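You operate a simulated robot arm through the tools that you are given. There is no shell and no other tool. Be economical: measure what you need, move in short steps, check, and stop when the job is done.

You run a simulated two-armed robot. Do the job below in one go: nothing can be reset, and whatever is moved stays where it is left.

TASK
Wipe up the spill on the table top with the orange towel there and put it back.

It is judged by the outcome, as a careful person would: the job done as asked, and still so three seconds after it is handed in. It fails if anything else is knocked over, pushed out of place, dropped, spilled or broken. Flat cloth is picked up by pressing the open fingertips on it (5 to 10 N) and closing them slowly along it; thin cloth reads only 2 to 8 mm in the jaws.

THE ROBOT
Two 7-joint arms with two-finger parallel grippers on one trunk, on a base that drives. Base frame: it is fixed to the floor where the robot stands at the start and does not move with it; the origin is under the middle of the robot, x ahead of it, y to its left, z up. Units: m, rad, N and s.
The left shoulder is at the start at [0.05, 0.168, 1.157], the right one opposite. Payload 1.57 kg a hand.
The tool frame of a hand sits at the grasp point between the pads (the TCP): z along the fingers, y along the line on which they close. The tips reach 0.03 m beyond it. The gripper opens to 0.08 m. The fingers are 0.017 m wide and 0.012 m thick; the gripper's body (0.04 by 0.082 m) begins 0.08 m behind the TCP.
Orientation is told as [roll, pitch, yaw] about the base's x, y, z axes, in that order, counted from this pose: with the fingers straight down and closing along the base's y, the tool's x points along the base's -x, its y along +y and its z along -z.

THE INTERFACE
- The arms move only by the tool step_arm. It takes "left_steps", "right_steps" or both (then of equal length, played together; a hand with none holds still); each is a list of rows, each a list of 7 numbers: the finger opening in m, from 0 to 0.08, then the shift along the tool's x, y, z in m, then the turn, a rotation vector about the tool's x, y, z in rad. In form: [[gripper, dx, dy, dz, wx, wy, wz], ...]. A call has 1 to 10 rows; each row shifts and turns the commanded pose from where the row before left it, along the tool's axes as they then stand. Each row takes 0.2 s and may step no farther than 0.05 m and 0.15 rad from the row before; otherwise, or with a gripper value out of range, the whole call is refused. A pose out of reach is approached as far as the arm can. The call stops where the force on the tool passes 40 N (or 10 N more than at its start, if that is more) or the arm is blocked; 0.2 s more then pass. The fingers move at their own pace (about 0.045 m/s each) and stop on an object; they squeeze with about 26 N. The grip force told is the motor's: it shows also when the fingers shut on nothing. Time passes only in rows, and 0.2 s behind the last, so rows that do not move let the fingers close. The reply holds the time, the measured pose of the TCP, the force on the tool along the base axes, the opening and the grip force, in the units named above and with some noise, with the torque about the TCP (base axes, N m) and any sound that the robot's microphone picked up.
- Cameras (640 x 400 px; columns grow to the right, rows downward): "scene" is now at [0.1182, -0.032, 1.3586]; the picture's right is [-0.39, -0.92, 0.00], its down [-0.60, 0.25, -0.76] and it looks along [0.70, -0.29, -0.65] (base axes); focal length 257 px, centre (320, 200). "left" rides on the left gripper at [0.072, 0.007, -0.122] in its tool frame; the picture's right is [-0.09, 1.00, 0.00], its down [-0.84, -0.08, -0.54] and it looks along [-0.54, -0.05, 0.84] (tool axes); focal length 238 px, centre (320, 200). "right" rides on the right gripper at [0.072, -0.007, -0.122] in its tool frame; the picture's right is [0.09, 1.00, 0.00], its down [-0.84, 0.08, -0.54] and it looks along [-0.54, 0.05, 0.84] (tool axes); focal length 238 px, centre (320, 200).
- snapshot(camera): a new picture of that camera. No time passes.
- raise_lower(by): slides the trunk up (or, below 0, down) by that many m; the arms and the scene camera ride with it, the base frame stays. It gives what a move gives, with no picture.
- steer(legs): drives the robot by 1 to 6 legs, each [ahead, left, turn to the left] in m, m and rad, along the robot's own axes; the way and the turn of a leg run together, so that a leg with both is an arc; at most 1.5 m and 3.142 rad a leg. The arms and the cameras ride along, it lands a little off, and it stops where it bumps. It gives what a move gives.
- aim_head(pan, tilt): turns the head with the scene camera to pan (to the left, within 1.396 rad either way) and tilt (down, from -0.506 to 1.204), counted from straight ahead of the robot. It gives what a move gives.
- locate(camera, pixels): for up to 12 pixels [column, row] of the newest picture of that camera ("zoom" is the newest enlarged one), the place [x, y, z] in the base frame of the surface seen there, good to about 0.002 m. No time passes.
- inspect(camera, box): a new picture of the part [left, top, right, bottom] of that camera's present view, enlarged. No time passes.
- close_job(): hands the job in; it is judged then, once.

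Work in short steps. Measure before you move; look again where a grasp or a placing could have gone wrong, and mend it. You have 80 turns and 70 pictures in all, those below and enlarged ones among them. Open the grippers and draw the arms clear of the work before you hand the job in, unless the task says otherwise; then end with one line.

The tools are called after "Request:" as name(argument=value, ...) on one line, values as JSON. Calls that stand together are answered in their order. step_arm: Moves the arms, as the interface text tells. Its arguments: {"type":"object","properties":{"left_steps":{"type":"array","items":{"type":"array","items":{"type":"number"}}},"right_steps":{"type":"array","items":{"type":"array","items":{"type":"number"}}}},"required":[]} The other tools are called the same way: raise_lower (by) slides the trunk up or down; steer (legs) drives the base; aim_head (pan, tilt) turns the head that bears the scene camera; snapshot (camera) takes a picture; locate (camera, pixels) gives the place of the surface under pixels of a picture; inspect (camera, box) takes an enlarged picture of a part of a camera's view; close_job () hands the job in.

At the start:

```text
time: 0.0
left_position: [0.4115, -0.0048, 1.1301]
left_ee_rot: [0.001, 0.001, 0.001]
left_ft_force: [0.1, 0.4, -0.6]
left_moment: [-0.03, -0.01, 0.0]
left_width: 0.0798
left_gripper_force: 0.0
right_position: [0.3501, -0.3198, 1.1249]
right_ee_rot: [0.0, -0.001, 0.002]
right_ft_force: [-0.7, -0.4, -0.4]
right_moment: [0.05, -0.01, 0.0]
right_width: 0.0799
right_gripper_force: 0.1
trunk travel left (down, up): [-0.325, 0.118]
robot x, y, heading: [0.001, 0.0059, -0.006]
head pan, tilt: [-0.398, 0.709]
```

scene: 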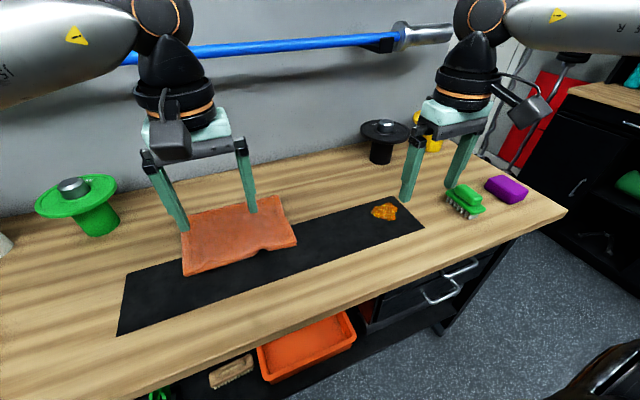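
right: 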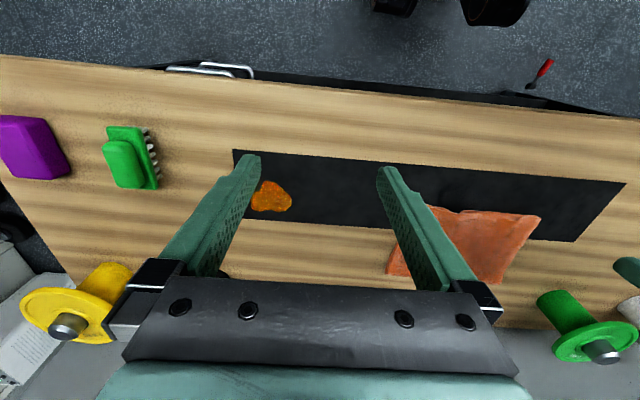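
left: 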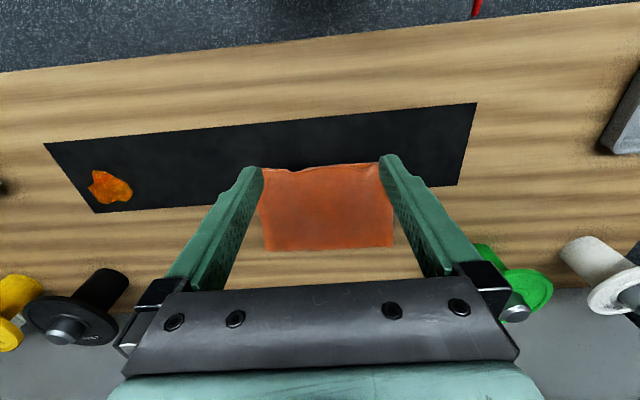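

The towel is seen around (235,235) in the scene and the spill at (384,211). I measure towel corners, spill extents and the table.

Request:
locate(camera="scene", pixels=[[186, 272], [295, 240], [282, 197], [192, 216], [235, 235], [384, 211], [372, 210], [396, 207], [388, 219], [384, 204], [300, 280], [420, 226]])

Request:
inspect(camera="scene", box=[160, 170, 320, 290])

Request:
locate(camera="left", pixels=[[264, 170], [380, 164], [393, 245], [265, 249], [325, 205], [90, 188], [132, 190], [110, 172], [115, 202], [44, 144], [476, 103], [457, 185]])

```text
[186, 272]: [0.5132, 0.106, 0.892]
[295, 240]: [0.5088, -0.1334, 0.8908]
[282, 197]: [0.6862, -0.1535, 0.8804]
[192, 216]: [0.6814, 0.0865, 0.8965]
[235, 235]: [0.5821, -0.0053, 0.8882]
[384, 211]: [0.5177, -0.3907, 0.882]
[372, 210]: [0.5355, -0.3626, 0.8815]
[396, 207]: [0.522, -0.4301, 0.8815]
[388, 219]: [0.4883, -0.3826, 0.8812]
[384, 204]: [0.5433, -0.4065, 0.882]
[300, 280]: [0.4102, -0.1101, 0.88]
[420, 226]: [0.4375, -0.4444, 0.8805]
```

```text
3.33 times, centred on (240, 230) of scene
```

zoom: 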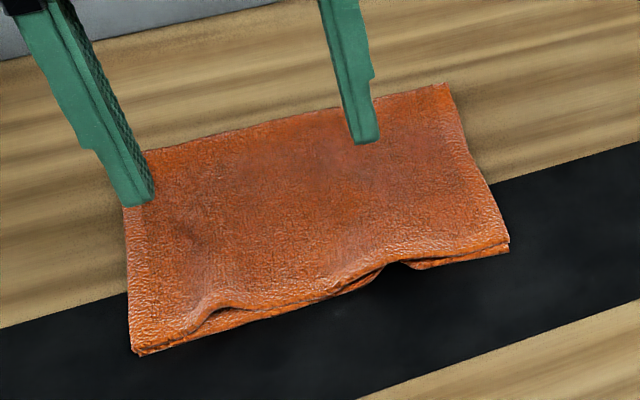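

```text
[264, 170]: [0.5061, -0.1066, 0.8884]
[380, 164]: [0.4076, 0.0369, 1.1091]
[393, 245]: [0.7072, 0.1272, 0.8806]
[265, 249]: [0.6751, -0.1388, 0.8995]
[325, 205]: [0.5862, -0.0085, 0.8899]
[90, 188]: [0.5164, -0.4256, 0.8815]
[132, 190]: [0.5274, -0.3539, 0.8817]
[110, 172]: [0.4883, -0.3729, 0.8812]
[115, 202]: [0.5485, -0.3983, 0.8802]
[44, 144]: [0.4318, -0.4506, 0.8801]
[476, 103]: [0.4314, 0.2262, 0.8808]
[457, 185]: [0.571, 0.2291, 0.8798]
```

The towel spans x 0.51–0.685, y −0.14..0.10, top z≈0.89; the spill is centred near (0.518,−0.39) about 0.08 wide, and the table is at z≈0.88. I'll move the left hand aside and bring the right hand above the towel's centre.

Request:
step_arm(left_steps=[[0.08, 0, 0.05, 0, 0, 0, 0], [0.08, 0, 0.05, 0, 0, 0, 0], [0.08, 0, 0.05, 0, 0, 0, 0], [0.08, 0, 0.05, 0, 0, 0, 0], [0.08, 0, 0.05, 0, 0, 0, 0], [0.08, 0, 0, 0, 0, 0, 0], [0.08, 0, 0, 0, 0, 0, 0], [0.08, 0, 0, 0, 0, 0, 0], [0.08, 0, 0, 0, 0, 0, 0], [0.08, 0, 0, 0, 0, 0, 0]], right_steps=[[0.06, 0, 0, 0, 0, 0, 0], [0.06, 0, 0, 0, 0, 0, 0], [0.06, -0.03, 0.037, 0.015, 0, 0, 0], [0.06, -0.03, 0.037, 0.015, 0, 0, 0], [0.06, -0.03, 0.037, 0.015, 0, 0, 0], [0.06, -0.03, 0.037, 0.015, 0, 0, 0], [0.06, -0.03, 0.037, 0.015, 0, 0, 0], [0.06, -0.03, 0.037, 0.015, 0, 0, 0], [0.06, -0.03, 0.037, 0.015, 0, 0, 0], [0.06, -0.03, 0.037, 0.015, 0, 0, 0]])

Request:
snapshot(camera="scene")

Request:
snapshot(camera="right")

```text
time: 2.2
left_position: [0.412, 0.2438, 1.1321]
left_ee_rot: [0.0, -0.001, 0.0]
left_ft_force: [-0.2, -0.2, 0.7]
left_moment: [-0.01, 0.03, 0.0]
left_width: 0.08
left_gripper_force: 0.0
right_position: [0.4726, -0.1602, 1.0299]
right_ee_rot: [0.001, -0.001, 0.001]
right_ft_force: [0.4, 0.2, 0.5]
right_moment: [-0.02, 0.03, 0.03]
right_width: 0.0601
right_gripper_force: 0.0
right hand out of reach, approached as far as the arm can: row 7, 8, 9, 10
trunk travel left (down, up): [-0.325, 0.118]
robot x, y, heading: [0.001, 0.0013, -0.002]
head pan, tilt: [-0.398, 0.709]
```

```text
65 pictures are left
```

scene: 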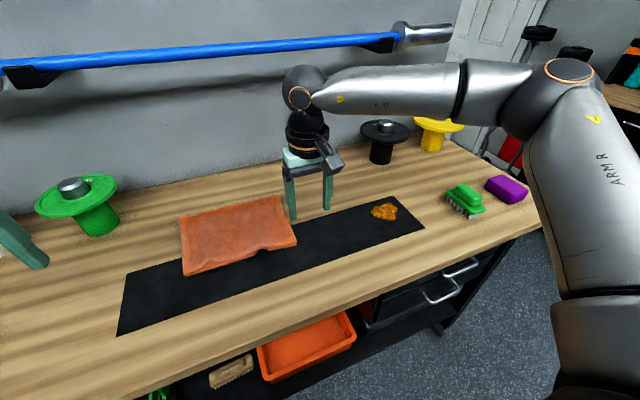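

```text
64 pictures are left
```

right: 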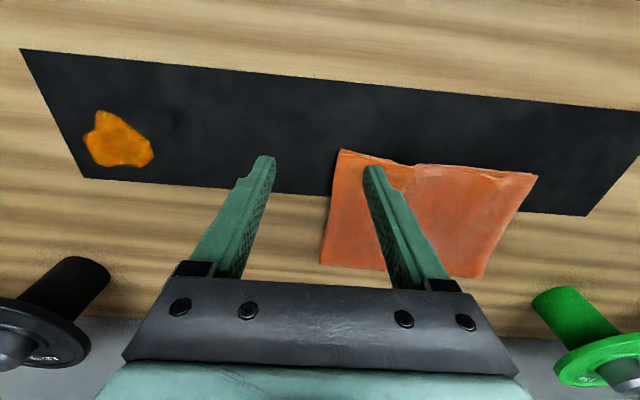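

The right arm halted at (0.473,−0.160), reported out of reach. I check whether it settles farther with idle rows.

Request:
step_arm(right_steps=[[0.06, 0, 0, 0, 0, 0, 0], [0.06, 0, 0, 0.03, 0, 0, 0], [0.06, 0, 0, 0, 0, 0, 0], [0.06, 0, 0, 0, 0, 0, 0]])

```text
time: 3.2
left_position: [0.4105, 0.2444, 1.1321]
left_ee_rot: [0.0, 0.001, 0.0]
left_ft_force: [0.2, -0.3, 0.1]
left_moment: [0.01, 0.01, 0.04]
left_width: 0.0798
left_gripper_force: 0.0
right_position: [0.4697, -0.1637, 1.001]
right_ee_rot: [0.001, -0.003, -0.001]
right_ft_force: [0.8, -0.3, 0.3]
right_moment: [-0.01, 0.0, -0.01]
right_width: 0.0597
right_gripper_force: 0.0
trunk travel left (down, up): [-0.325, 0.118]
robot x, y, heading: [0.0066, 0.0019, -0.002]
head pan, tilt: [-0.398, 0.709]
```

Commands restart from the reached pose. I test further motion forward and left separately.

Request:
step_arm(right_steps=[[0.06, -0.03, 0, 0, 0, 0, 0], [0.06, -0.03, 0, 0, 0, 0, 0], [0.06, -0.03, 0, 0, 0, 0, 0], [0.06, -0.03, 0, 0, 0, 0, 0]])

Request:
step_arm(right_steps=[[0.06, 0, 0.03, 0, 0, 0, 0], [0.06, 0, 0.03, 0, 0, 0, 0], [0.06, 0, 0.03, 0, 0, 0, 0], [0.06, 0, 0.03, 0, 0, 0, 0]])

```text
time: 4.2
left_position: [0.4106, 0.2443, 1.1315]
left_ee_rot: [0.001, -0.001, 0.001]
left_ft_force: [-0.6, -0.8, 0.2]
left_moment: [0.0, 0.01, 0.01]
left_width: 0.0802
left_gripper_force: 0.0
right_position: [0.5238, -0.2197, 1.0103]
right_ee_rot: [0.003, -0.001, 0.001]
right_ft_force: [0.5, -0.2, -0.6]
right_moment: [-0.01, 0.0, -0.02]
right_width: 0.0599
right_gripper_force: 0.1
right hand out of reach, approached as far as the arm can: row 1, 2, 3, 4
trunk travel left (down, up): [-0.325, 0.118]
robot x, y, heading: [0.0005, -0.0026, 0.001]
head pan, tilt: [-0.398, 0.709]
```

```text
time: 5.2
left_position: [0.4117, 0.2454, 1.1317]
left_ee_rot: [0.0, 0.002, 0.001]
left_ft_force: [-0.4, -0.1, -0.4]
left_moment: [0.01, 0.02, -0.01]
left_width: 0.0801
left_gripper_force: 0.0
right_position: [0.4663, -0.1562, 1.016]
right_ee_rot: [0.0, 0.002, 0.0]
right_ft_force: [0.1, 0.0, -0.1]
right_moment: [-0.01, 0.02, 0.0]
right_width: 0.0599
right_gripper_force: 0.0
right hand out of reach, approached as far as the arm can: row 1, 2, 3, 4
trunk travel left (down, up): [-0.325, 0.118]
robot x, y, heading: [0.0005, -0.0039, -0.002]
head pan, tilt: [-0.398, 0.709]
```

This looks like a wrist/elbow limit rather than length. I raise the trunk by 0.1 so the forearm slopes downward, then lower the hand and retry.

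Request:
raise_lower(by=0.1)

Request:
step_arm(right_steps=[[0.06, 0, 0, 0.05, 0, 0, 0], [0.06, 0, 0, 0.05, 0, 0, 0], [0.06, -0.03, 0.03, 0, 0, 0, 0], [0.06, -0.03, 0.03, 0, 0, 0, 0], [0.06, -0.03, 0.03, 0, 0, 0, 0], [0.06, -0.03, 0.03, 0, 0, 0, 0]])

```text
time: 6.5
left_position: [0.4116, 0.2456, 1.2319]
left_ee_rot: [-0.001, 0.001, -0.001]
left_ft_force: [0.1, -0.1, 0.3]
left_moment: [0.03, 0.02, 0.02]
left_width: 0.0798
left_gripper_force: 0.1
right_position: [0.4662, -0.1569, 1.1165]
right_ee_rot: [0.0, 0.001, 0.0]
right_ft_force: [-0.3, -0.4, -0.6]
right_moment: [-0.02, -0.02, 0.02]
right_width: 0.06
right_gripper_force: 0.1
trunk travel left (down, up): [-0.425, 0.018]
robot x, y, heading: [-0.0001, -0.0, 0.002]
head pan, tilt: [-0.398, 0.709]
```

```text
time: 7.9
left_position: [0.4108, 0.2455, 1.2317]
left_ee_rot: [-0.001, 0.0, 0.001]
left_ft_force: [0.1, -0.1, -0.4]
left_moment: [0.02, -0.02, -0.02]
left_width: 0.0799
left_gripper_force: 0.0
right_position: [0.4706, -0.1709, 1.0639]
right_ee_rot: [0.001, -0.002, -0.001]
right_ft_force: [-0.5, 0.2, -0.4]
right_moment: [0.0, 0.03, 0.03]
right_width: 0.0601
right_gripper_force: 0.0
right hand out of reach, approached as far as the arm can: row 1, 2, 3, 4, 5, 6
trunk travel left (down, up): [-0.425, 0.018]
robot x, y, heading: [-0.0029, -0.0016, 0.002]
head pan, tilt: [-0.398, 0.709]
```

Raising made it worse, so I go the other way: back off and up with the hand, then lower the trunk.

Request:
step_arm(right_steps=[[0.06, 0.03, 0, -0.04, 0, 0, 0], [0.06, 0.03, 0, -0.04, 0, 0, 0], [0.06, 0, 0, -0.04, 0, 0, 0], [0.06, 0, 0, -0.04, 0, 0, 0]])

Request:
raise_lower(by=-0.2)

Request:
step_arm(right_steps=[[0.06, -0.03, 0.03, 0, 0, 0, 0], [0.06, -0.03, 0.03, 0, 0, 0, 0], [0.06, -0.03, 0.03, 0, 0, 0, 0], [0.06, -0.03, 0.03, 0, 0, 0, 0], [0.06, -0.03, 0.02, 0, 0, 0, 0]])

```text
time: 8.9
left_position: [0.4108, 0.2439, 1.2311]
left_ee_rot: [-0.001, -0.001, 0.001]
left_ft_force: [-0.4, 1.5, -0.3]
left_moment: [-0.02, -0.03, -0.02]
left_width: 0.0802
left_gripper_force: 0.0
right_position: [0.4083, -0.1718, 1.224]
right_ee_rot: [0.0, -0.001, 0.0]
right_ft_force: [0.4, -0.3, -0.4]
right_moment: [0.01, 0.01, 0.02]
right_width: 0.0602
right_gripper_force: 0.1
trunk travel left (down, up): [-0.425, 0.018]
robot x, y, heading: [-0.0004, 0.0021, 0.002]
head pan, tilt: [-0.398, 0.709]
```

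```text
time: 11.1
left_position: [0.4119, 0.2451, 1.0328]
left_ee_rot: [0.0, 0.001, 0.0]
left_ft_force: [0.3, -0.2, -1.0]
left_moment: [-0.02, -0.01, -0.01]
left_width: 0.0802
left_gripper_force: 0.1
right_position: [0.4092, -0.1716, 1.025]
right_ee_rot: [0.002, -0.002, 0.001]
right_ft_force: [0.5, 0.6, 0.3]
right_moment: [0.01, -0.03, 0.03]
right_width: 0.0599
right_gripper_force: 0.1
trunk travel left (down, up): [-0.225, 0.218]
robot x, y, heading: [0.0042, -0.0043, 0.003]
head pan, tilt: [-0.398, 0.709]
```

```text
time: 12.3
left_position: [0.4104, 0.2444, 1.0325]
left_ee_rot: [0.001, 0.0, 0.001]
left_ft_force: [-0.2, 0.0, 0.7]
left_moment: [-0.01, 0.02, 0.01]
left_width: 0.0798
left_gripper_force: 0.1
right_position: [0.4439, -0.1499, 1.0206]
right_ee_rot: [0.001, -0.003, 0.0]
right_ft_force: [-0.2, 0.4, -0.6]
right_moment: [-0.04, -0.03, -0.01]
right_width: 0.0599
right_gripper_force: 0.0
right hand out of reach, approached as far as the arm can: row 1, 2, 3, 4, 5
trunk travel left (down, up): [-0.225, 0.218]
robot x, y, heading: [-0.0012, 0.0002, -0.003]
head pan, tilt: [-0.398, 0.709]
```

The limit is angular: the hand reaches farthest 20° to its own side. I restore the trunk, tuck the left hand back, then look at the table edge and the left side before driving left so the towel is at that angle.

Request:
raise_lower(by=0.1)

Request:
step_arm(left_steps=[[0.08, 0.04, 0, -0.02, 0, 0, 0], [0.08, 0.04, 0, -0.02, 0, 0, 0], [0.08, 0.03, 0, -0.02, 0, 0, 0]], right_steps=[[0.06, 0, -0.03, 0, 0, 0, 0], [0.06, 0, -0.03, 0, 0, 0, 0], [0.06, 0, -0.02, 0, 0, 0, 0]])

Request:
aim_head(pan=0.5, tilt=0.9)

Request:
snapshot(camera="scene")

```text
time: 13.6
left_position: [0.4114, 0.2441, 1.1317]
left_ee_rot: [-0.001, 0.0, 0.0]
left_ft_force: [1.1, 0.2, -0.7]
left_moment: [0.0, -0.01, 0.04]
left_width: 0.08
left_gripper_force: 0.1
right_position: [0.4444, -0.1512, 1.1208]
right_ee_rot: [0.002, 0.0, 0.0]
right_ft_force: [0.6, 1.1, 0.0]
right_moment: [0.02, -0.01, 0.0]
right_width: 0.06
right_gripper_force: 0.0
trunk travel left (down, up): [-0.325, 0.118]
robot x, y, heading: [0.0046, -0.0026, -0.003]
head pan, tilt: [-0.398, 0.709]
```

```text
time: 14.4
left_position: [0.2987, 0.2442, 1.1936]
left_ee_rot: [0.0, 0.0, 0.0]
left_ft_force: [-1.1, 0.0, -0.7]
left_moment: [0.02, -0.04, -0.02]
left_width: 0.0801
left_gripper_force: 0.1
right_position: [0.4419, -0.2285, 1.1215]
right_ee_rot: [0.0, -0.001, 0.001]
right_ft_force: [0.6, 0.3, -0.3]
right_moment: [-0.01, -0.03, -0.04]
right_width: 0.0602
right_gripper_force: 0.1
trunk travel left (down, up): [-0.325, 0.118]
robot x, y, heading: [0.0049, 0.0024, -0.002]
head pan, tilt: [-0.398, 0.709]
```

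```text
time: 15.6
left_position: [0.2995, 0.2428, 1.1921]
left_ee_rot: [0.001, -0.001, 0.0]
left_ft_force: [0.0, 0.0, -0.7]
left_moment: [0.03, -0.05, 0.01]
left_width: 0.0802
left_gripper_force: 0.0
right_position: [0.4437, -0.2284, 1.122]
right_ee_rot: [0.002, -0.001, 0.0]
right_ft_force: [0.3, -0.4, 0.2]
right_moment: [0.02, 0.0, 0.02]
right_width: 0.0598
right_gripper_force: 0.0
trunk travel left (down, up): [-0.325, 0.118]
robot x, y, heading: [-0.0025, -0.0018, -0.005]
head pan, tilt: [0.499, 0.901]
```

```text
63 pictures are left
```

scene: 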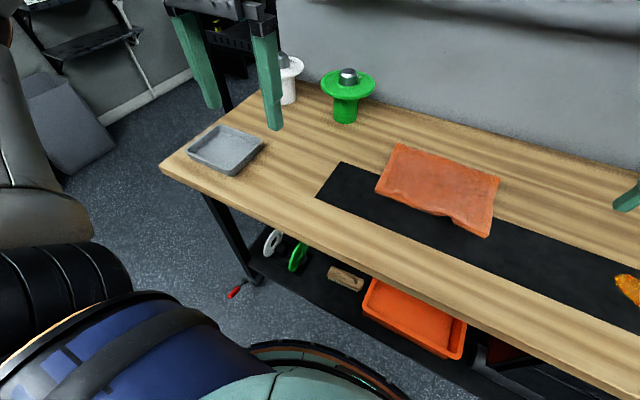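

The floor to the left looks clear apart from a small red thing at (235,290). I measure it, the table edge, shelf edge and my own base front.

Request:
locate(camera="scene", pixels=[[235, 291], [250, 270], [330, 355], [160, 166], [400, 262], [500, 330], [440, 385], [380, 325], [300, 345], [190, 150], [262, 145]])

```text
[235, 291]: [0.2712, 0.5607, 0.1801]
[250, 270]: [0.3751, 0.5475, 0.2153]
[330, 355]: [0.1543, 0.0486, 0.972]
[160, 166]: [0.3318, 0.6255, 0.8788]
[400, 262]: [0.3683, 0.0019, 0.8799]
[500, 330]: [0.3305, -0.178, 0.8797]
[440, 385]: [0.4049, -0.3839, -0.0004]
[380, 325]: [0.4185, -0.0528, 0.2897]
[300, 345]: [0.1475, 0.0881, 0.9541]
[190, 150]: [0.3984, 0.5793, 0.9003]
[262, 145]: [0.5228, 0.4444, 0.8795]
```

Base front is close to the table, so I turn in place left by 0.33 rad, putting the towel ~20° right of the robot's heading.

Request:
steer(legs=[[0, 0, 0.33]])

Request:
aim_head(pan=-0.4, tilt=0.75)

```text
time: 17.1
left_position: [0.205, 0.3289, 1.1919]
left_ee_rot: [0.0, -0.001, 0.33]
left_ft_force: [-0.1, -0.2, -0.8]
left_moment: [0.02, 0.02, 0.0]
left_width: 0.0802
left_gripper_force: 0.0
right_position: [0.4944, -0.0723, 1.1203]
right_ee_rot: [0.001, -0.002, 0.329]
right_ft_force: [0.2, -0.5, -0.4]
right_moment: [-0.01, 0.0, 0.02]
right_width: 0.0601
right_gripper_force: 0.0
trunk travel left (down, up): [-0.325, 0.118]
robot x, y, heading: [-0.0007, -0.0007, 0.331]
head pan, tilt: [0.499, 0.901]
```

```text
time: 18.3
left_position: [0.205, 0.328, 1.1917]
left_ee_rot: [0.0, 0.0, 0.331]
left_ft_force: [0.0, 0.4, 0.3]
left_moment: [0.0, -0.01, 0.0]
left_width: 0.0801
left_gripper_force: 0.1
right_position: [0.4937, -0.0726, 1.1214]
right_ee_rot: [0.002, -0.002, 0.329]
right_ft_force: [0.0, -0.1, 0.2]
right_moment: [-0.03, -0.03, 0.02]
right_width: 0.06
right_gripper_force: 0.0
trunk travel left (down, up): [-0.325, 0.118]
robot x, y, heading: [-0.0028, 0.0, 0.334]
head pan, tilt: [-0.4, 0.75]
```

Target towel centre (0.597,−0.022); with yaw 0.33 the tool shift is dx −0.114, dy +0.014, with 0.16 down to stay above the cloth.

Request:
step_arm(right_steps=[[0.06, -0.0284, 0.0035, 0.04, 0, 0, 0], [0.06, -0.0284, 0.0035, 0.04, 0, 0, 0], [0.06, -0.0284, 0.0035, 0.04, 0, 0, 0], [0.06, -0.0284, 0.0035, 0.04, 0, 0, 0]])

Request:
snapshot(camera="scene")

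Request:
snapshot(camera="right")

```text
time: 19.3
left_position: [0.2047, 0.3269, 1.1931]
left_ee_rot: [0.0, 0.0, 0.329]
left_ft_force: [0.4, 0.1, -0.6]
left_moment: [-0.01, 0.0, -0.01]
left_width: 0.0802
left_gripper_force: 0.1
right_position: [0.5738, -0.0516, 0.9708]
right_ee_rot: [0.002, -0.002, 0.329]
right_ft_force: [0.0, -0.8, -0.6]
right_moment: [0.01, -0.01, 0.01]
right_width: 0.0598
right_gripper_force: 0.0
right hand out of reach, approached as far as the arm can: row 3, 4
trunk travel left (down, up): [-0.325, 0.118]
robot x, y, heading: [0.0012, 0.0029, 0.326]
head pan, tilt: [-0.4, 0.75]
```

```text
62 pictures are left
```

scene: 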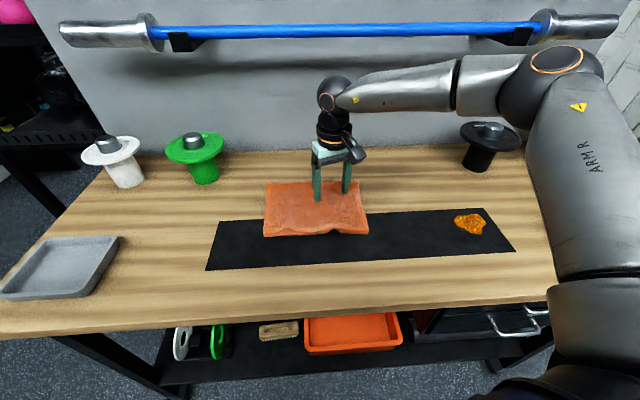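

```text
61 pictures are left
```

right: 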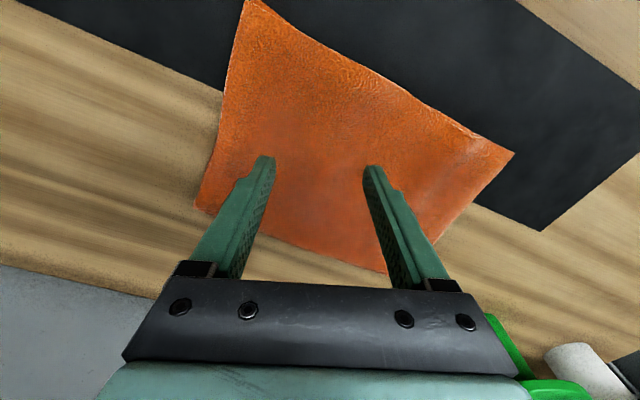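

The hand is at (0.574,−0.052), about 4 cm off the towel centre but well on it, which suffices. I lower gently toward contact (expected near z 0.92).

Request:
step_arm(right_steps=[[0.06, 0, 0, 0.015, 0, 0, 0], [0.06, 0, 0, 0.015, 0, 0, 0], [0.06, 0, 0, 0.01, 0, 0, 0], [0.06, 0, 0, 0.006, 0, 0, 0]])

```text
time: 20.3
left_position: [0.205, 0.3287, 1.1922]
left_ee_rot: [0.0, 0.0, 0.33]
left_ft_force: [0.3, -0.2, 0.1]
left_moment: [-0.02, -0.02, 0.0]
left_width: 0.0803
left_gripper_force: 0.0
right_position: [0.5648, -0.0627, 0.9277]
right_ee_rot: [0.004, -0.004, 0.327]
right_ft_force: [-0.2, 0.0, 1.3]
right_moment: [-0.02, 0.01, -0.02]
right_width: 0.0597
right_gripper_force: 0.1
right hand out of reach, approached as far as the arm can: row 1, 2, 4
trunk travel left (down, up): [-0.325, 0.118]
robot x, y, heading: [-0.0006, -0.002, 0.323]
head pan, tilt: [-0.4, 0.75]
```

Reach grows steeply with the side angle, so I lift a bit, turn another 0.17 rad left, and realign over the towel.

Request:
step_arm(right_steps=[[0.06, 0, 0, -0.03, 0, 0, 0], [0.06, 0, 0, -0.03, 0, 0, 0]])

Request:
steer(legs=[[0, 0, 0.17]])

```text
time: 20.9
left_position: [0.2036, 0.3279, 1.1927]
left_ee_rot: [0.001, 0.0, 0.332]
left_ft_force: [-0.4, 0.4, -0.3]
left_moment: [-0.04, -0.01, -0.01]
left_width: 0.0802
left_gripper_force: 0.0
right_position: [0.5646, -0.0598, 0.9882]
right_ee_rot: [0.003, -0.001, 0.328]
right_ft_force: [-1.1, -0.4, -0.1]
right_moment: [-0.02, 0.0, -0.05]
right_width: 0.0602
right_gripper_force: 0.1
trunk travel left (down, up): [-0.325, 0.118]
robot x, y, heading: [0.0001, -0.003, 0.332]
head pan, tilt: [-0.4, 0.75]
```

```text
time: 22.0
left_position: [0.1465, 0.3592, 1.1921]
left_ee_rot: [0.001, 0.0, 0.501]
left_ft_force: [-0.6, -0.2, -0.6]
left_moment: [0.0, -0.02, 0.0]
left_width: 0.0798
left_gripper_force: 0.0
right_position: [0.5682, 0.0376, 0.9869]
right_ee_rot: [0.002, -0.001, 0.502]
right_ft_force: [-0.8, -0.2, 0.0]
right_moment: [0.02, -0.01, 0.03]
right_width: 0.06
right_gripper_force: 0.1
trunk travel left (down, up): [-0.325, 0.118]
robot x, y, heading: [0.0021, -0.0011, 0.5]
head pan, tilt: [-0.4, 0.75]
```

Now delta to (0.593,−0.02) is tool dx +0.006, dy −0.063; then I descend gently.

Request:
step_arm(right_steps=[[0.06, 0.003, -0.032, 0.01, 0, 0, 0], [0.06, 0.003, -0.031, 0.01, 0, 0, 0], [0.06, 0, 0, 0.015, 0, 0, 0], [0.06, 0, 0, 0.015, 0, 0, 0], [0.06, 0, 0, 0.01, 0, 0, 0]])

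```text
time: 23.2
left_position: [0.1454, 0.3584, 1.1934]
left_ee_rot: [0.0, 0.001, 0.501]
left_ft_force: [-0.5, -0.4, -0.2]
left_moment: [-0.03, 0.01, 0.0]
left_width: 0.0802
left_gripper_force: 0.1
right_position: [0.5911, -0.0232, 0.9289]
right_ee_rot: [0.0, -0.001, 0.5]
right_ft_force: [-0.4, -0.4, 0.0]
right_moment: [-0.04, -0.04, 0.0]
right_width: 0.06
right_gripper_force: 0.0
trunk travel left (down, up): [-0.325, 0.118]
robot x, y, heading: [-0.0022, 0.0014, 0.498]
head pan, tilt: [-0.4, 0.75]
```

No reach warning; the tips are at z≈0.899 above the cloth (no contact). I press down in small steps.

Request:
step_arm(right_steps=[[0.06, 0, 0, 0.004, 0, 0, 0], [0.06, 0, 0, 0.004, 0, 0, 0], [0.06, 0, 0, 0.003, 0, 0, 0]])

```text
time: 24.0
left_position: [0.1451, 0.3592, 1.1922]
left_ee_rot: [0.001, 0.001, 0.499]
left_ft_force: [-0.6, 0.0, 0.3]
left_moment: [0.03, -0.01, -0.01]
left_width: 0.0802
left_gripper_force: 0.1
right_position: [0.5919, -0.0217, 0.918]
right_ee_rot: [0.0, -0.001, 0.5]
right_ft_force: [0.5, -1.4, 1.5]
right_moment: [0.01, -0.06, 0.0]
right_width: 0.0599
right_gripper_force: 0.0
trunk travel left (down, up): [-0.325, 0.118]
robot x, y, heading: [0.0023, 0.0002, 0.5]
head pan, tilt: [-0.4, 0.75]
```

Light contact (1.5 N). A little deeper for 5–10 N.

Request:
step_arm(right_steps=[[0.06, 0, 0, 0.002, 0, 0, 0], [0.06, 0, 0, 0.002, 0, 0, 0]])

```text
time: 24.6
left_position: [0.1443, 0.3585, 1.1929]
left_ee_rot: [-0.001, -0.001, 0.501]
left_ft_force: [-0.1, -0.2, 0.0]
left_moment: [-0.01, 0.03, 0.0]
left_width: 0.0799
left_gripper_force: 0.0
right_position: [0.5925, -0.022, 0.9161]
right_ee_rot: [0.002, -0.006, 0.5]
right_ft_force: [-1.1, -3.6, 16.3]
right_moment: [-0.13, -0.02, -0.01]
right_width: 0.0601
right_gripper_force: 0.1
trunk travel left (down, up): [-0.325, 0.118]
robot x, y, heading: [-0.0001, 0.002, 0.499]
head pan, tilt: [-0.4, 0.75]
```

16 N is a bit much; I back up 1 mm and close slowly.

Request:
step_arm(right_steps=[[0.06, 0, 0, -0.0015, 0, 0, 0], [0.052, 0, 0, 0, 0, 0, 0], [0.044, 0, 0, 0, 0, 0, 0], [0.036, 0, 0, 0, 0, 0, 0], [0.028, 0, 0, 0, 0, 0, 0], [0.02, 0, 0, 0, 0, 0, 0], [0.012, 0, 0, 0, 0, 0, 0], [0.004, 0, 0, 0, 0, 0, 0], [0.0, 0, 0, 0, 0, 0, 0], [0.0, 0, 0, 0, 0, 0, 0]])

Request:
inspect(camera="scene", box=[160, 80, 480, 280])

```text
time: 26.8
left_position: [0.1437, 0.3577, 1.1924]
left_ee_rot: [0.0, -0.002, 0.501]
left_ft_force: [-0.5, -0.4, 0.6]
left_moment: [0.0, 0.02, 0.01]
left_width: 0.0799
left_gripper_force: 0.1
right_position: [0.5915, -0.0213, 0.9159]
right_ee_rot: [0.001, -0.003, 0.501]
right_ft_force: [-0.2, 0.4, 13.5]
right_moment: [0.01, -0.01, -0.04]
right_width: 0.0088
right_gripper_force: 25.7
trunk travel left (down, up): [-0.325, 0.118]
robot x, y, heading: [0.0016, -0.0049, 0.498]
head pan, tilt: [-0.4, 0.75]
```

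```text
2.00 times, centred on (320, 180) of scene
```

zoom: 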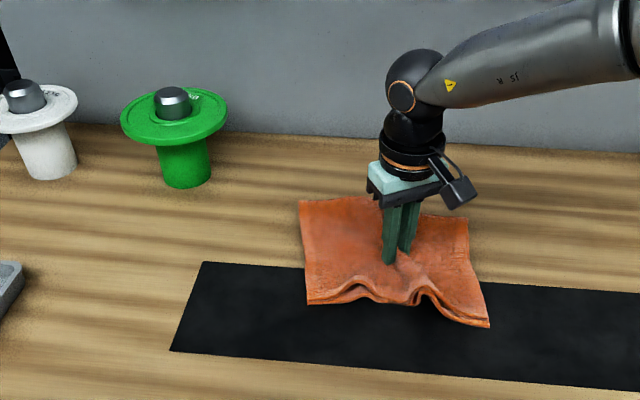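

The pinch holds at 8.8 mm with a fold of cloth between the tips. I lift 0.1 m slowly and check.

Request:
step_arm(right_steps=[[0.0, 0, 0, -0.02, 0, 0, 0], [0.0, 0, 0, -0.02, 0, 0, 0], [0.0, 0, 0, -0.03, 0, 0, 0], [0.0, 0, 0, -0.04, 0, 0, 0], [0.0, 0, 0, -0.04, 0, 0, 0], [0.0, 0, 0, 0, 0, 0, 0]])

Request:
snapshot(camera="scene")

```text
time: 28.2
left_position: [0.1463, 0.3581, 1.1929]
left_ee_rot: [0.001, 0.0, 0.502]
left_ft_force: [0.3, 0.2, -0.2]
left_moment: [-0.01, -0.02, 0.0]
left_width: 0.0801
left_gripper_force: 0.1
right_position: [0.5912, -0.0209, 1.0633]
right_ee_rot: [0.002, 0.001, 0.502]
right_ft_force: [-0.6, 0.4, -0.5]
right_moment: [0.0, 0.0, -0.03]
right_width: 0.0086
right_gripper_force: 26.3
trunk travel left (down, up): [-0.325, 0.118]
robot x, y, heading: [-0.002, -0.0005, 0.501]
head pan, tilt: [-0.4, 0.75]
```

```text
59 pictures are left
```

scene: 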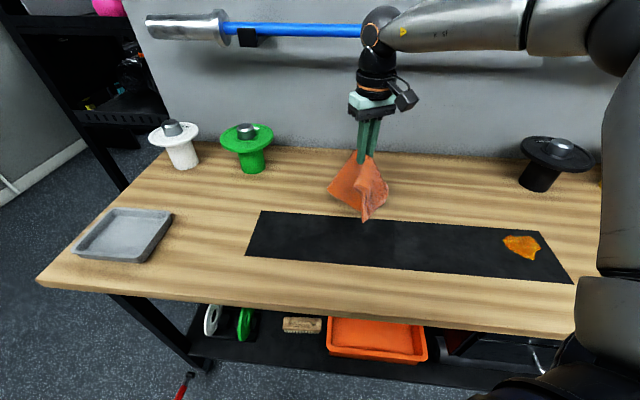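

The towel hangs securely. I turn back −0.5 rad and shift right 0.09 m, which should put the hand about above the spill.

Request:
steer(legs=[[0, 0, -0.25], [0, 0, -0.25], [0, -0.09, 0]])

Request:
snapshot(camera="scene")

Request:
snapshot(camera="right")

```text
time: 31.0
left_position: [0.3003, 0.1529, 1.1925]
left_ee_rot: [0.0, -0.001, -0.005]
left_ft_force: [0.1, -0.8, 0.2]
left_moment: [0.04, 0.01, -0.01]
left_width: 0.0798
left_gripper_force: 0.1
right_position: [0.5064, -0.3944, 1.0636]
right_ee_rot: [0.002, -0.001, -0.003]
right_ft_force: [1.1, -0.7, 0.3]
right_moment: [0.0, 0.03, 0.13]
right_width: 0.0082
right_gripper_force: 25.9
trunk travel left (down, up): [-0.325, 0.118]
robot x, y, heading: [0.0048, -0.0899, -0.006]
head pan, tilt: [-0.4, 0.75]
```

```text
58 pictures are left
```

scene: 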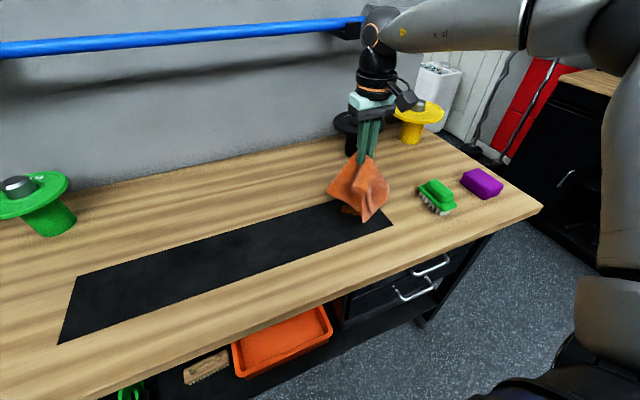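

```text
57 pictures are left
```

right: 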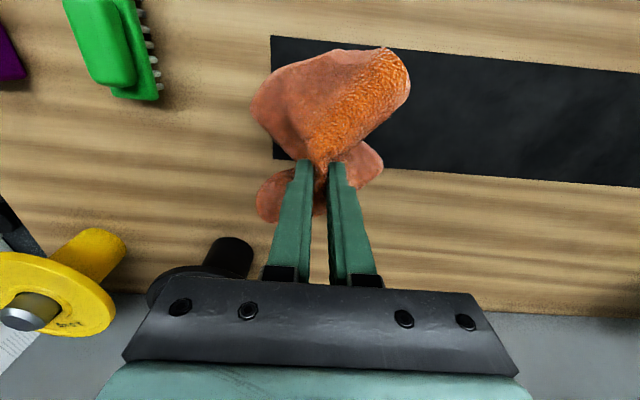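

The hand is at (0.506,−0.394), directly over the spill. I lower to light contact.

Request:
step_arm(right_steps=[[0.0, -0.012, 0.01, 0.03, 0, 0, 0], [0.0, 0, 0, 0.04, 0, 0, 0], [0.0, 0, 0, 0.03, 0, 0, 0], [0.0, 0, 0, 0.025, 0, 0, 0], [0.0, 0, 0, 0.012, 0, 0, 0]])

Request:
inspect(camera="scene", box=[240, 100, 520, 275])

```text
time: 32.2
left_position: [0.3001, 0.1538, 1.1936]
left_ee_rot: [-0.001, -0.002, -0.004]
left_ft_force: [-0.2, 0.1, 0.7]
left_moment: [0.02, 0.01, 0.01]
left_width: 0.0803
left_gripper_force: 0.0
right_position: [0.5197, -0.3826, 0.9322]
right_ee_rot: [0.003, -0.01, -0.005]
right_ft_force: [0.9, -1.3, 21.8]
right_moment: [-0.12, -0.03, 0.13]
right_width: 0.0085
right_gripper_force: 26.0
trunk travel left (down, up): [-0.325, 0.118]
robot x, y, heading: [0.0019, -0.088, -0.008]
head pan, tilt: [-0.4, 0.75]
```

```text
2.29 times, centred on (380, 188) of scene
```

zoom: 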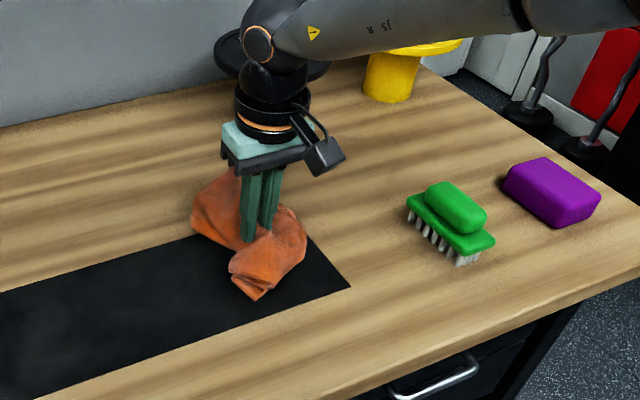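

Contact at 22 N with the bunch under the tips; I back up slightly and rub a zigzag ±0.04 m over the spill.

Request:
step_arm(right_steps=[[0, 0, 0, -0.002, 0, 0, 0], [0, 0.03, 0.03, 0, 0, 0, 0], [0, -0.035, 0, 0, 0, 0, 0], [0, -0.03, 0, 0, 0, 0, 0], [0, 0, -0.03, 0, 0, 0, 0], [0, 0.035, 0, 0, 0, 0, 0], [0, 0.035, 0, 0, 0, 0, 0], [0, 0, -0.03, 0, 0, 0, 0], [0, -0.035, 0, 0, 0, 0, 0], [0, -0.035, 0, 0, 0, 0, 0]])

Request:
snapshot(camera="scene")

```text
time: 34.4
left_position: [0.3015, 0.1546, 1.1915]
left_ee_rot: [0.0, 0.0, -0.004]
left_ft_force: [0.1, 0.3, 1.0]
left_moment: [0.0, 0.01, 0.02]
left_width: 0.08
left_gripper_force: 0.0
right_position: [0.5289, -0.4228, 0.9376]
right_ee_rot: [0.0, -0.002, -0.005]
right_ft_force: [-0.9, -0.4, 2.0]
right_moment: [-0.01, 0.05, 0.07]
right_width: 0.0085
right_gripper_force: 26.0
right hand out of reach, approached as far as the arm can: row 4
trunk travel left (down, up): [-0.325, 0.118]
robot x, y, heading: [-0.0024, -0.0919, -0.003]
head pan, tilt: [-0.4, 0.75]
```

```text
55 pictures are left
```

scene: 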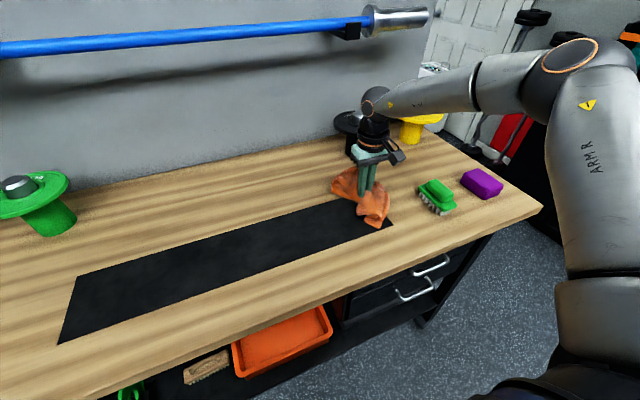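

Force dropped to 2 N as the reach limit lifted it a little. I lift and move left to see what remains of the spill.

Request:
step_arm(right_steps=[[0, 0, 0, -0.03, 0, 0, 0], [0, 0, 0, -0.04, 0, 0, 0], [0, 0.03, 0, -0.04, 0, 0, 0], [0, 0.04, 0, 0, 0, 0, 0], [0, 0.04, 0, 0, 0, 0, 0]])

Request:
inspect(camera="scene", box=[240, 100, 520, 275])

Request:
snapshot(camera="right")

```text
time: 35.6
left_position: [0.3003, 0.1543, 1.1935]
left_ee_rot: [0.0, -0.002, -0.006]
left_ft_force: [0.4, 0.9, 0.7]
left_moment: [0.02, -0.01, 0.02]
left_width: 0.0799
left_gripper_force: 0.0
right_position: [0.417, -0.4254, 1.0465]
right_ee_rot: [0.001, -0.002, -0.005]
right_ft_force: [0.7, 0.2, -0.4]
right_moment: [-0.04, 0.02, 0.11]
right_width: 0.0081
right_gripper_force: 26.3
trunk travel left (down, up): [-0.325, 0.118]
robot x, y, heading: [0.0027, -0.0895, -0.002]
head pan, tilt: [-0.4, 0.75]
```

```text
2.29 times, centred on (380, 188) of scene
```

zoom: 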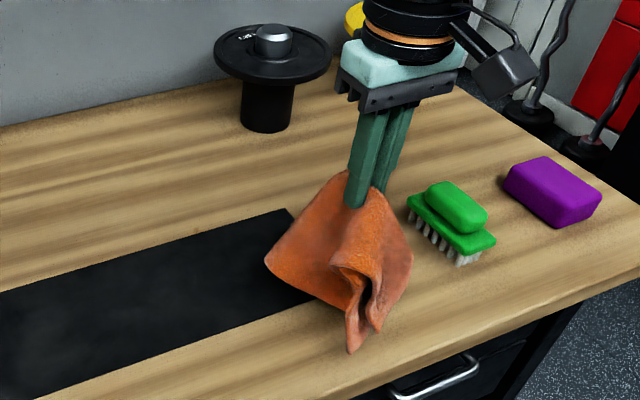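

```text
53 pictures are left
```

right: 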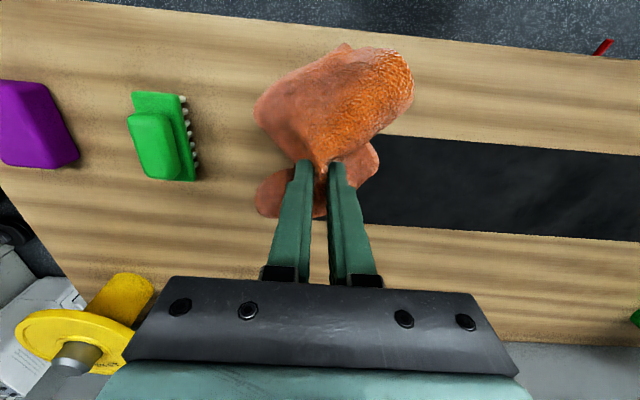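

The towel still hides part of the mat. I swing it left to see the whole spill area.

Request:
step_arm(right_steps=[[0, 0, 0.05, 0, 0, 0, 0], [0, 0, 0.05, 0, 0, 0, 0], [0, 0, 0.05, 0, 0, 0, 0], [0, 0, 0.05, 0, 0, 0, 0], [0, 0, 0, 0, 0, 0, 0]])

Request:
inspect(camera="scene", box=[240, 130, 480, 280])

```text
time: 36.8
left_position: [0.2994, 0.1537, 1.1935]
left_ee_rot: [0.002, -0.001, -0.005]
left_ft_force: [-0.2, 0.1, 0.2]
left_moment: [-0.04, 0.01, 0.0]
left_width: 0.0801
left_gripper_force: 0.0
right_position: [0.4215, -0.2228, 1.0468]
right_ee_rot: [0.0, -0.003, -0.007]
right_ft_force: [-0.7, -0.6, -0.5]
right_moment: [0.01, 0.01, 0.12]
right_width: 0.0082
right_gripper_force: 26.5
trunk travel left (down, up): [-0.325, 0.118]
robot x, y, heading: [-0.0028, -0.0855, -0.006]
head pan, tilt: [-0.4, 0.75]
```

```text
2.67 times, centred on (360, 205) of scene
```

zoom: 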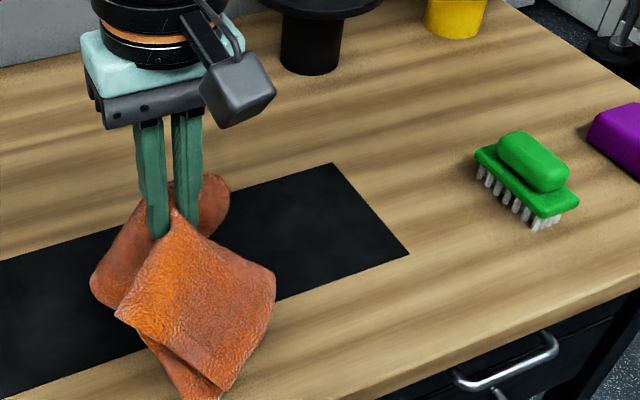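

The mat appears clean; I verify which coordinates those visible pixels cover.

Request:
locate(camera="zoom", pixels=[[333, 164], [408, 254], [300, 220], [250, 200], [280, 270], [240, 240]])

Request:
snapshot(camera="right")

```text
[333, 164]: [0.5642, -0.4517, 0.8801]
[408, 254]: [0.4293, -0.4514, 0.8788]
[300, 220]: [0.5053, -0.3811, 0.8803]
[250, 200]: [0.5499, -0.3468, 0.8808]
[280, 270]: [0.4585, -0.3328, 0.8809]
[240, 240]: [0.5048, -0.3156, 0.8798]
```

```text
51 pictures are left
```

right: 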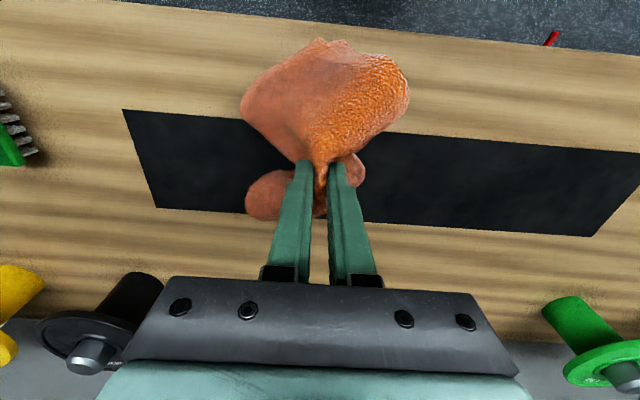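

The whole spill area (x 0.49–0.55, y −0.43..−0.35) is clean. I bring the arm back to its carrying pose and reverse the base moves to the towel's place.

Request:
step_arm(right_steps=[[0, -0.021, -0.043, -0.004, 0, 0, 0], [0, -0.021, -0.043, -0.004, 0, 0, 0], [0, -0.021, -0.043, -0.004, 0, 0, 0], [0, -0.021, -0.043, -0.004, 0, 0, 0]])

Request:
steer(legs=[[0, 0.09, 0], [0, 0, 0.25], [0, 0, 0.25]])

Request:
snapshot(camera="right")

Request:
snapshot(camera="scene")

```text
time: 37.8
left_position: [0.301, 0.1547, 1.1931]
left_ee_rot: [0.0, -0.001, -0.006]
left_ft_force: [0.3, -0.8, -0.4]
left_moment: [-0.02, 0.0, -0.03]
left_width: 0.0801
left_gripper_force: 0.0
right_position: [0.5059, -0.3957, 1.062]
right_ee_rot: [0.003, -0.001, -0.006]
right_ft_force: [-0.5, -0.2, -0.4]
right_moment: [-0.01, 0.01, 0.05]
right_width: 0.0084
right_gripper_force: 25.9
trunk travel left (down, up): [-0.325, 0.118]
robot x, y, heading: [0.0007, -0.0889, -0.009]
head pan, tilt: [-0.4, 0.75]
```

```text
time: 40.6
left_position: [0.1479, 0.3588, 1.1933]
left_ee_rot: [0.0, 0.0, 0.5]
left_ft_force: [-0.7, -0.3, 1.3]
left_moment: [-0.02, 0.04, -0.03]
left_width: 0.0801
left_gripper_force: 0.0
right_position: [0.5907, -0.0231, 1.0626]
right_ee_rot: [0.002, -0.002, 0.498]
right_ft_force: [0.3, 0.7, -0.6]
right_moment: [-0.02, 0.02, -0.15]
right_width: 0.0084
right_gripper_force: 25.9
trunk travel left (down, up): [-0.325, 0.118]
robot x, y, heading: [0.0023, 0.0006, 0.496]
head pan, tilt: [-0.4, 0.75]
```

```text
50 pictures are left
```

right: 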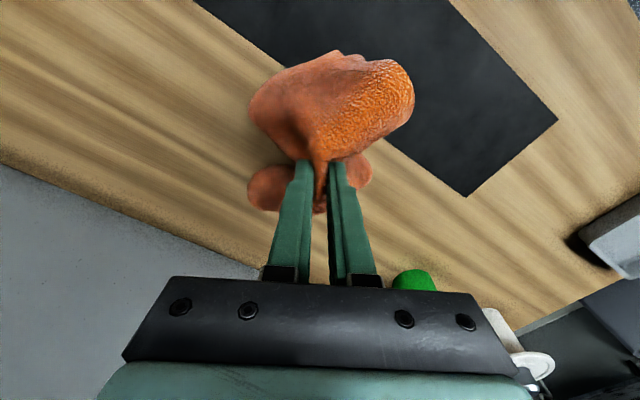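

```text
49 pictures are left
```

scene: 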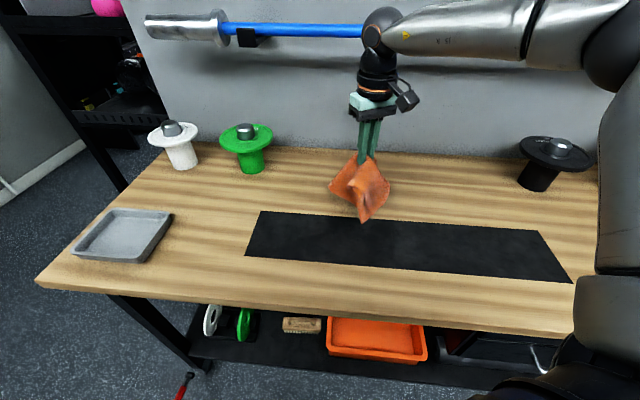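

Back over the original spot at (0.591,−0.023). I lower slowly until the bundle rests.

Request:
step_arm(right_steps=[[0, 0, 0, 0.03, 0, 0, 0], [0, 0, 0, 0.03, 0, 0, 0], [0, 0, 0, 0.02, 0, 0, 0], [0, 0, 0, 0.02, 0, 0, 0], [0, 0, 0, 0.015, 0, 0, 0], [0, 0, 0, 0.008, 0, 0, 0]])

Request:
inspect(camera="scene", box=[240, 100, 480, 250])

```text
time: 42.0
left_position: [0.1463, 0.3589, 1.1936]
left_ee_rot: [-0.002, 0.0, 0.498]
left_ft_force: [-0.3, 0.0, -0.2]
left_moment: [0.0, 0.01, -0.01]
left_width: 0.08
left_gripper_force: 0.0
right_position: [0.5906, -0.0237, 0.9412]
right_ee_rot: [0.001, -0.004, 0.497]
right_ft_force: [0.8, 1.5, 4.8]
right_moment: [0.03, -0.01, -0.12]
right_width: 0.0086
right_gripper_force: 25.6
trunk travel left (down, up): [-0.325, 0.118]
robot x, y, heading: [0.0011, -0.0009, 0.497]
head pan, tilt: [-0.4, 0.75]
```

```text
2.67 times, centred on (360, 175) of scene
```

zoom: 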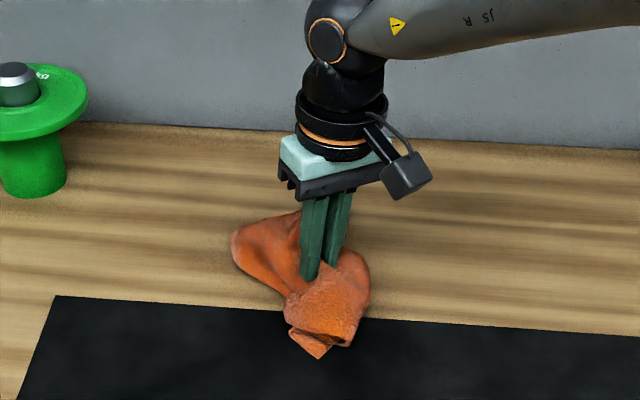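

The bundle touches with 5 N. I open the fingers slowly, then rise.

Request:
step_arm(right_steps=[[0.02, 0, 0, 0, 0, 0, 0], [0.04, 0, 0, 0, 0, 0, 0], [0.06, 0, 0, 0, 0, 0, 0], [0.06, 0, 0, 0, 0, 0, 0], [0.06, 0, 0, -0.03, 0, 0, 0], [0.06, 0, 0, -0.04, 0, 0, 0], [0.06, 0, 0, -0.05, 0, 0, 0], [0.06, 0.04, 0, -0.04, 0, 0, 0], [0.06, 0.05, 0, 0, 0, 0, 0], [0.06, 0.05, 0, 0, 0, 0, 0]])

Request:
inspect(camera="scene", box=[240, 100, 480, 250])

Request:
snapshot(camera="right")

```text
refused: row 8 steps farther than a row can; nothing moved
```

```text
2.67 times, centred on (360, 175) of scene
```

zoom: 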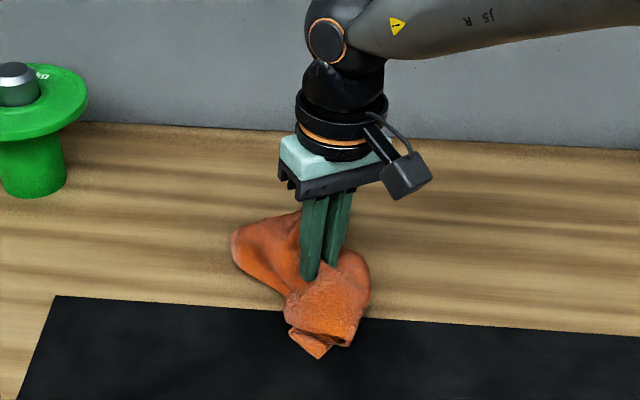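

```text
46 pictures are left
```

right: 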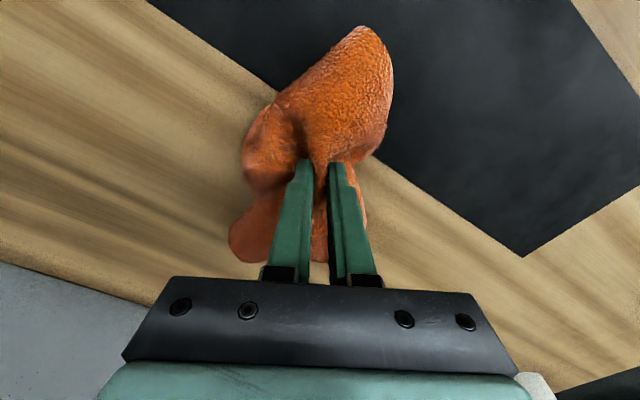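

Row 8 was too long; I repeat with shorter rows.

Request:
step_arm(right_steps=[[0.02, 0, 0, 0, 0, 0, 0], [0.04, 0, 0, 0, 0, 0, 0], [0.06, 0, 0, 0, 0, 0, 0], [0.06, 0, 0, 0, 0, 0, 0], [0.06, 0, 0, -0.03, 0, 0, 0], [0.06, 0, 0, -0.04, 0, 0, 0], [0.06, 0, 0, -0.05, 0, 0, 0], [0.06, 0.045, 0, 0, 0, 0, 0], [0.06, 0.045, 0, 0, 0, 0, 0], [0.06, 0.045, 0, 0, 0, 0, 0]])

Request:
inspect(camera="scene", box=[240, 100, 480, 250])

Request:
snapshot(camera="right")

```text
time: 44.2
left_position: [0.1459, 0.3586, 1.1933]
left_ee_rot: [-0.001, -0.002, 0.497]
left_ft_force: [-0.2, 0.4, 0.3]
left_moment: [-0.02, -0.03, -0.03]
left_width: 0.0803
left_gripper_force: 0.0
right_position: [0.4694, -0.0893, 1.0588]
right_ee_rot: [0.002, -0.002, 0.496]
right_ft_force: [-0.5, -0.6, 0.3]
right_moment: [-0.03, 0.01, -0.01]
right_width: 0.0601
right_gripper_force: 0.0
trunk travel left (down, up): [-0.325, 0.118]
robot x, y, heading: [0.0008, 0.0012, 0.495]
head pan, tilt: [-0.4, 0.75]
```

```text
2.67 times, centred on (360, 175) of scene
```

zoom: 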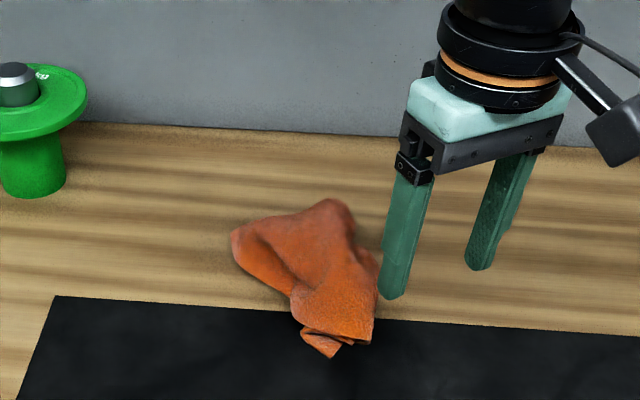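

```text
44 pictures are left
```

right: 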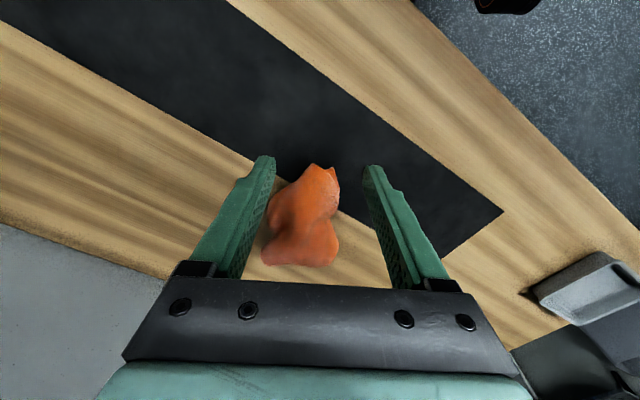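

The towel is back but crumpled. I measure where it lies compared with the original centre (0.597,−0.022).

Request:
locate(camera="zoom", pixels=[[235, 238], [335, 202], [376, 260], [370, 338], [332, 355], [300, 300], [310, 260], [345, 270], [270, 250], [335, 320]])

```text
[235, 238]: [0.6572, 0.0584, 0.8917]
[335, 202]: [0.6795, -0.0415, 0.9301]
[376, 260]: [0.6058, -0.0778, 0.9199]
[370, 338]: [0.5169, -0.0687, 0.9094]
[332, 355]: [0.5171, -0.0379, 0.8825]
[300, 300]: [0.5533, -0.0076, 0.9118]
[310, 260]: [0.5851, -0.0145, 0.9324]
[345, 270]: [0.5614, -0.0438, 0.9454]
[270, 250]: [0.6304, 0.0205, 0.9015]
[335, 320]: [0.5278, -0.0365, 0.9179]
```

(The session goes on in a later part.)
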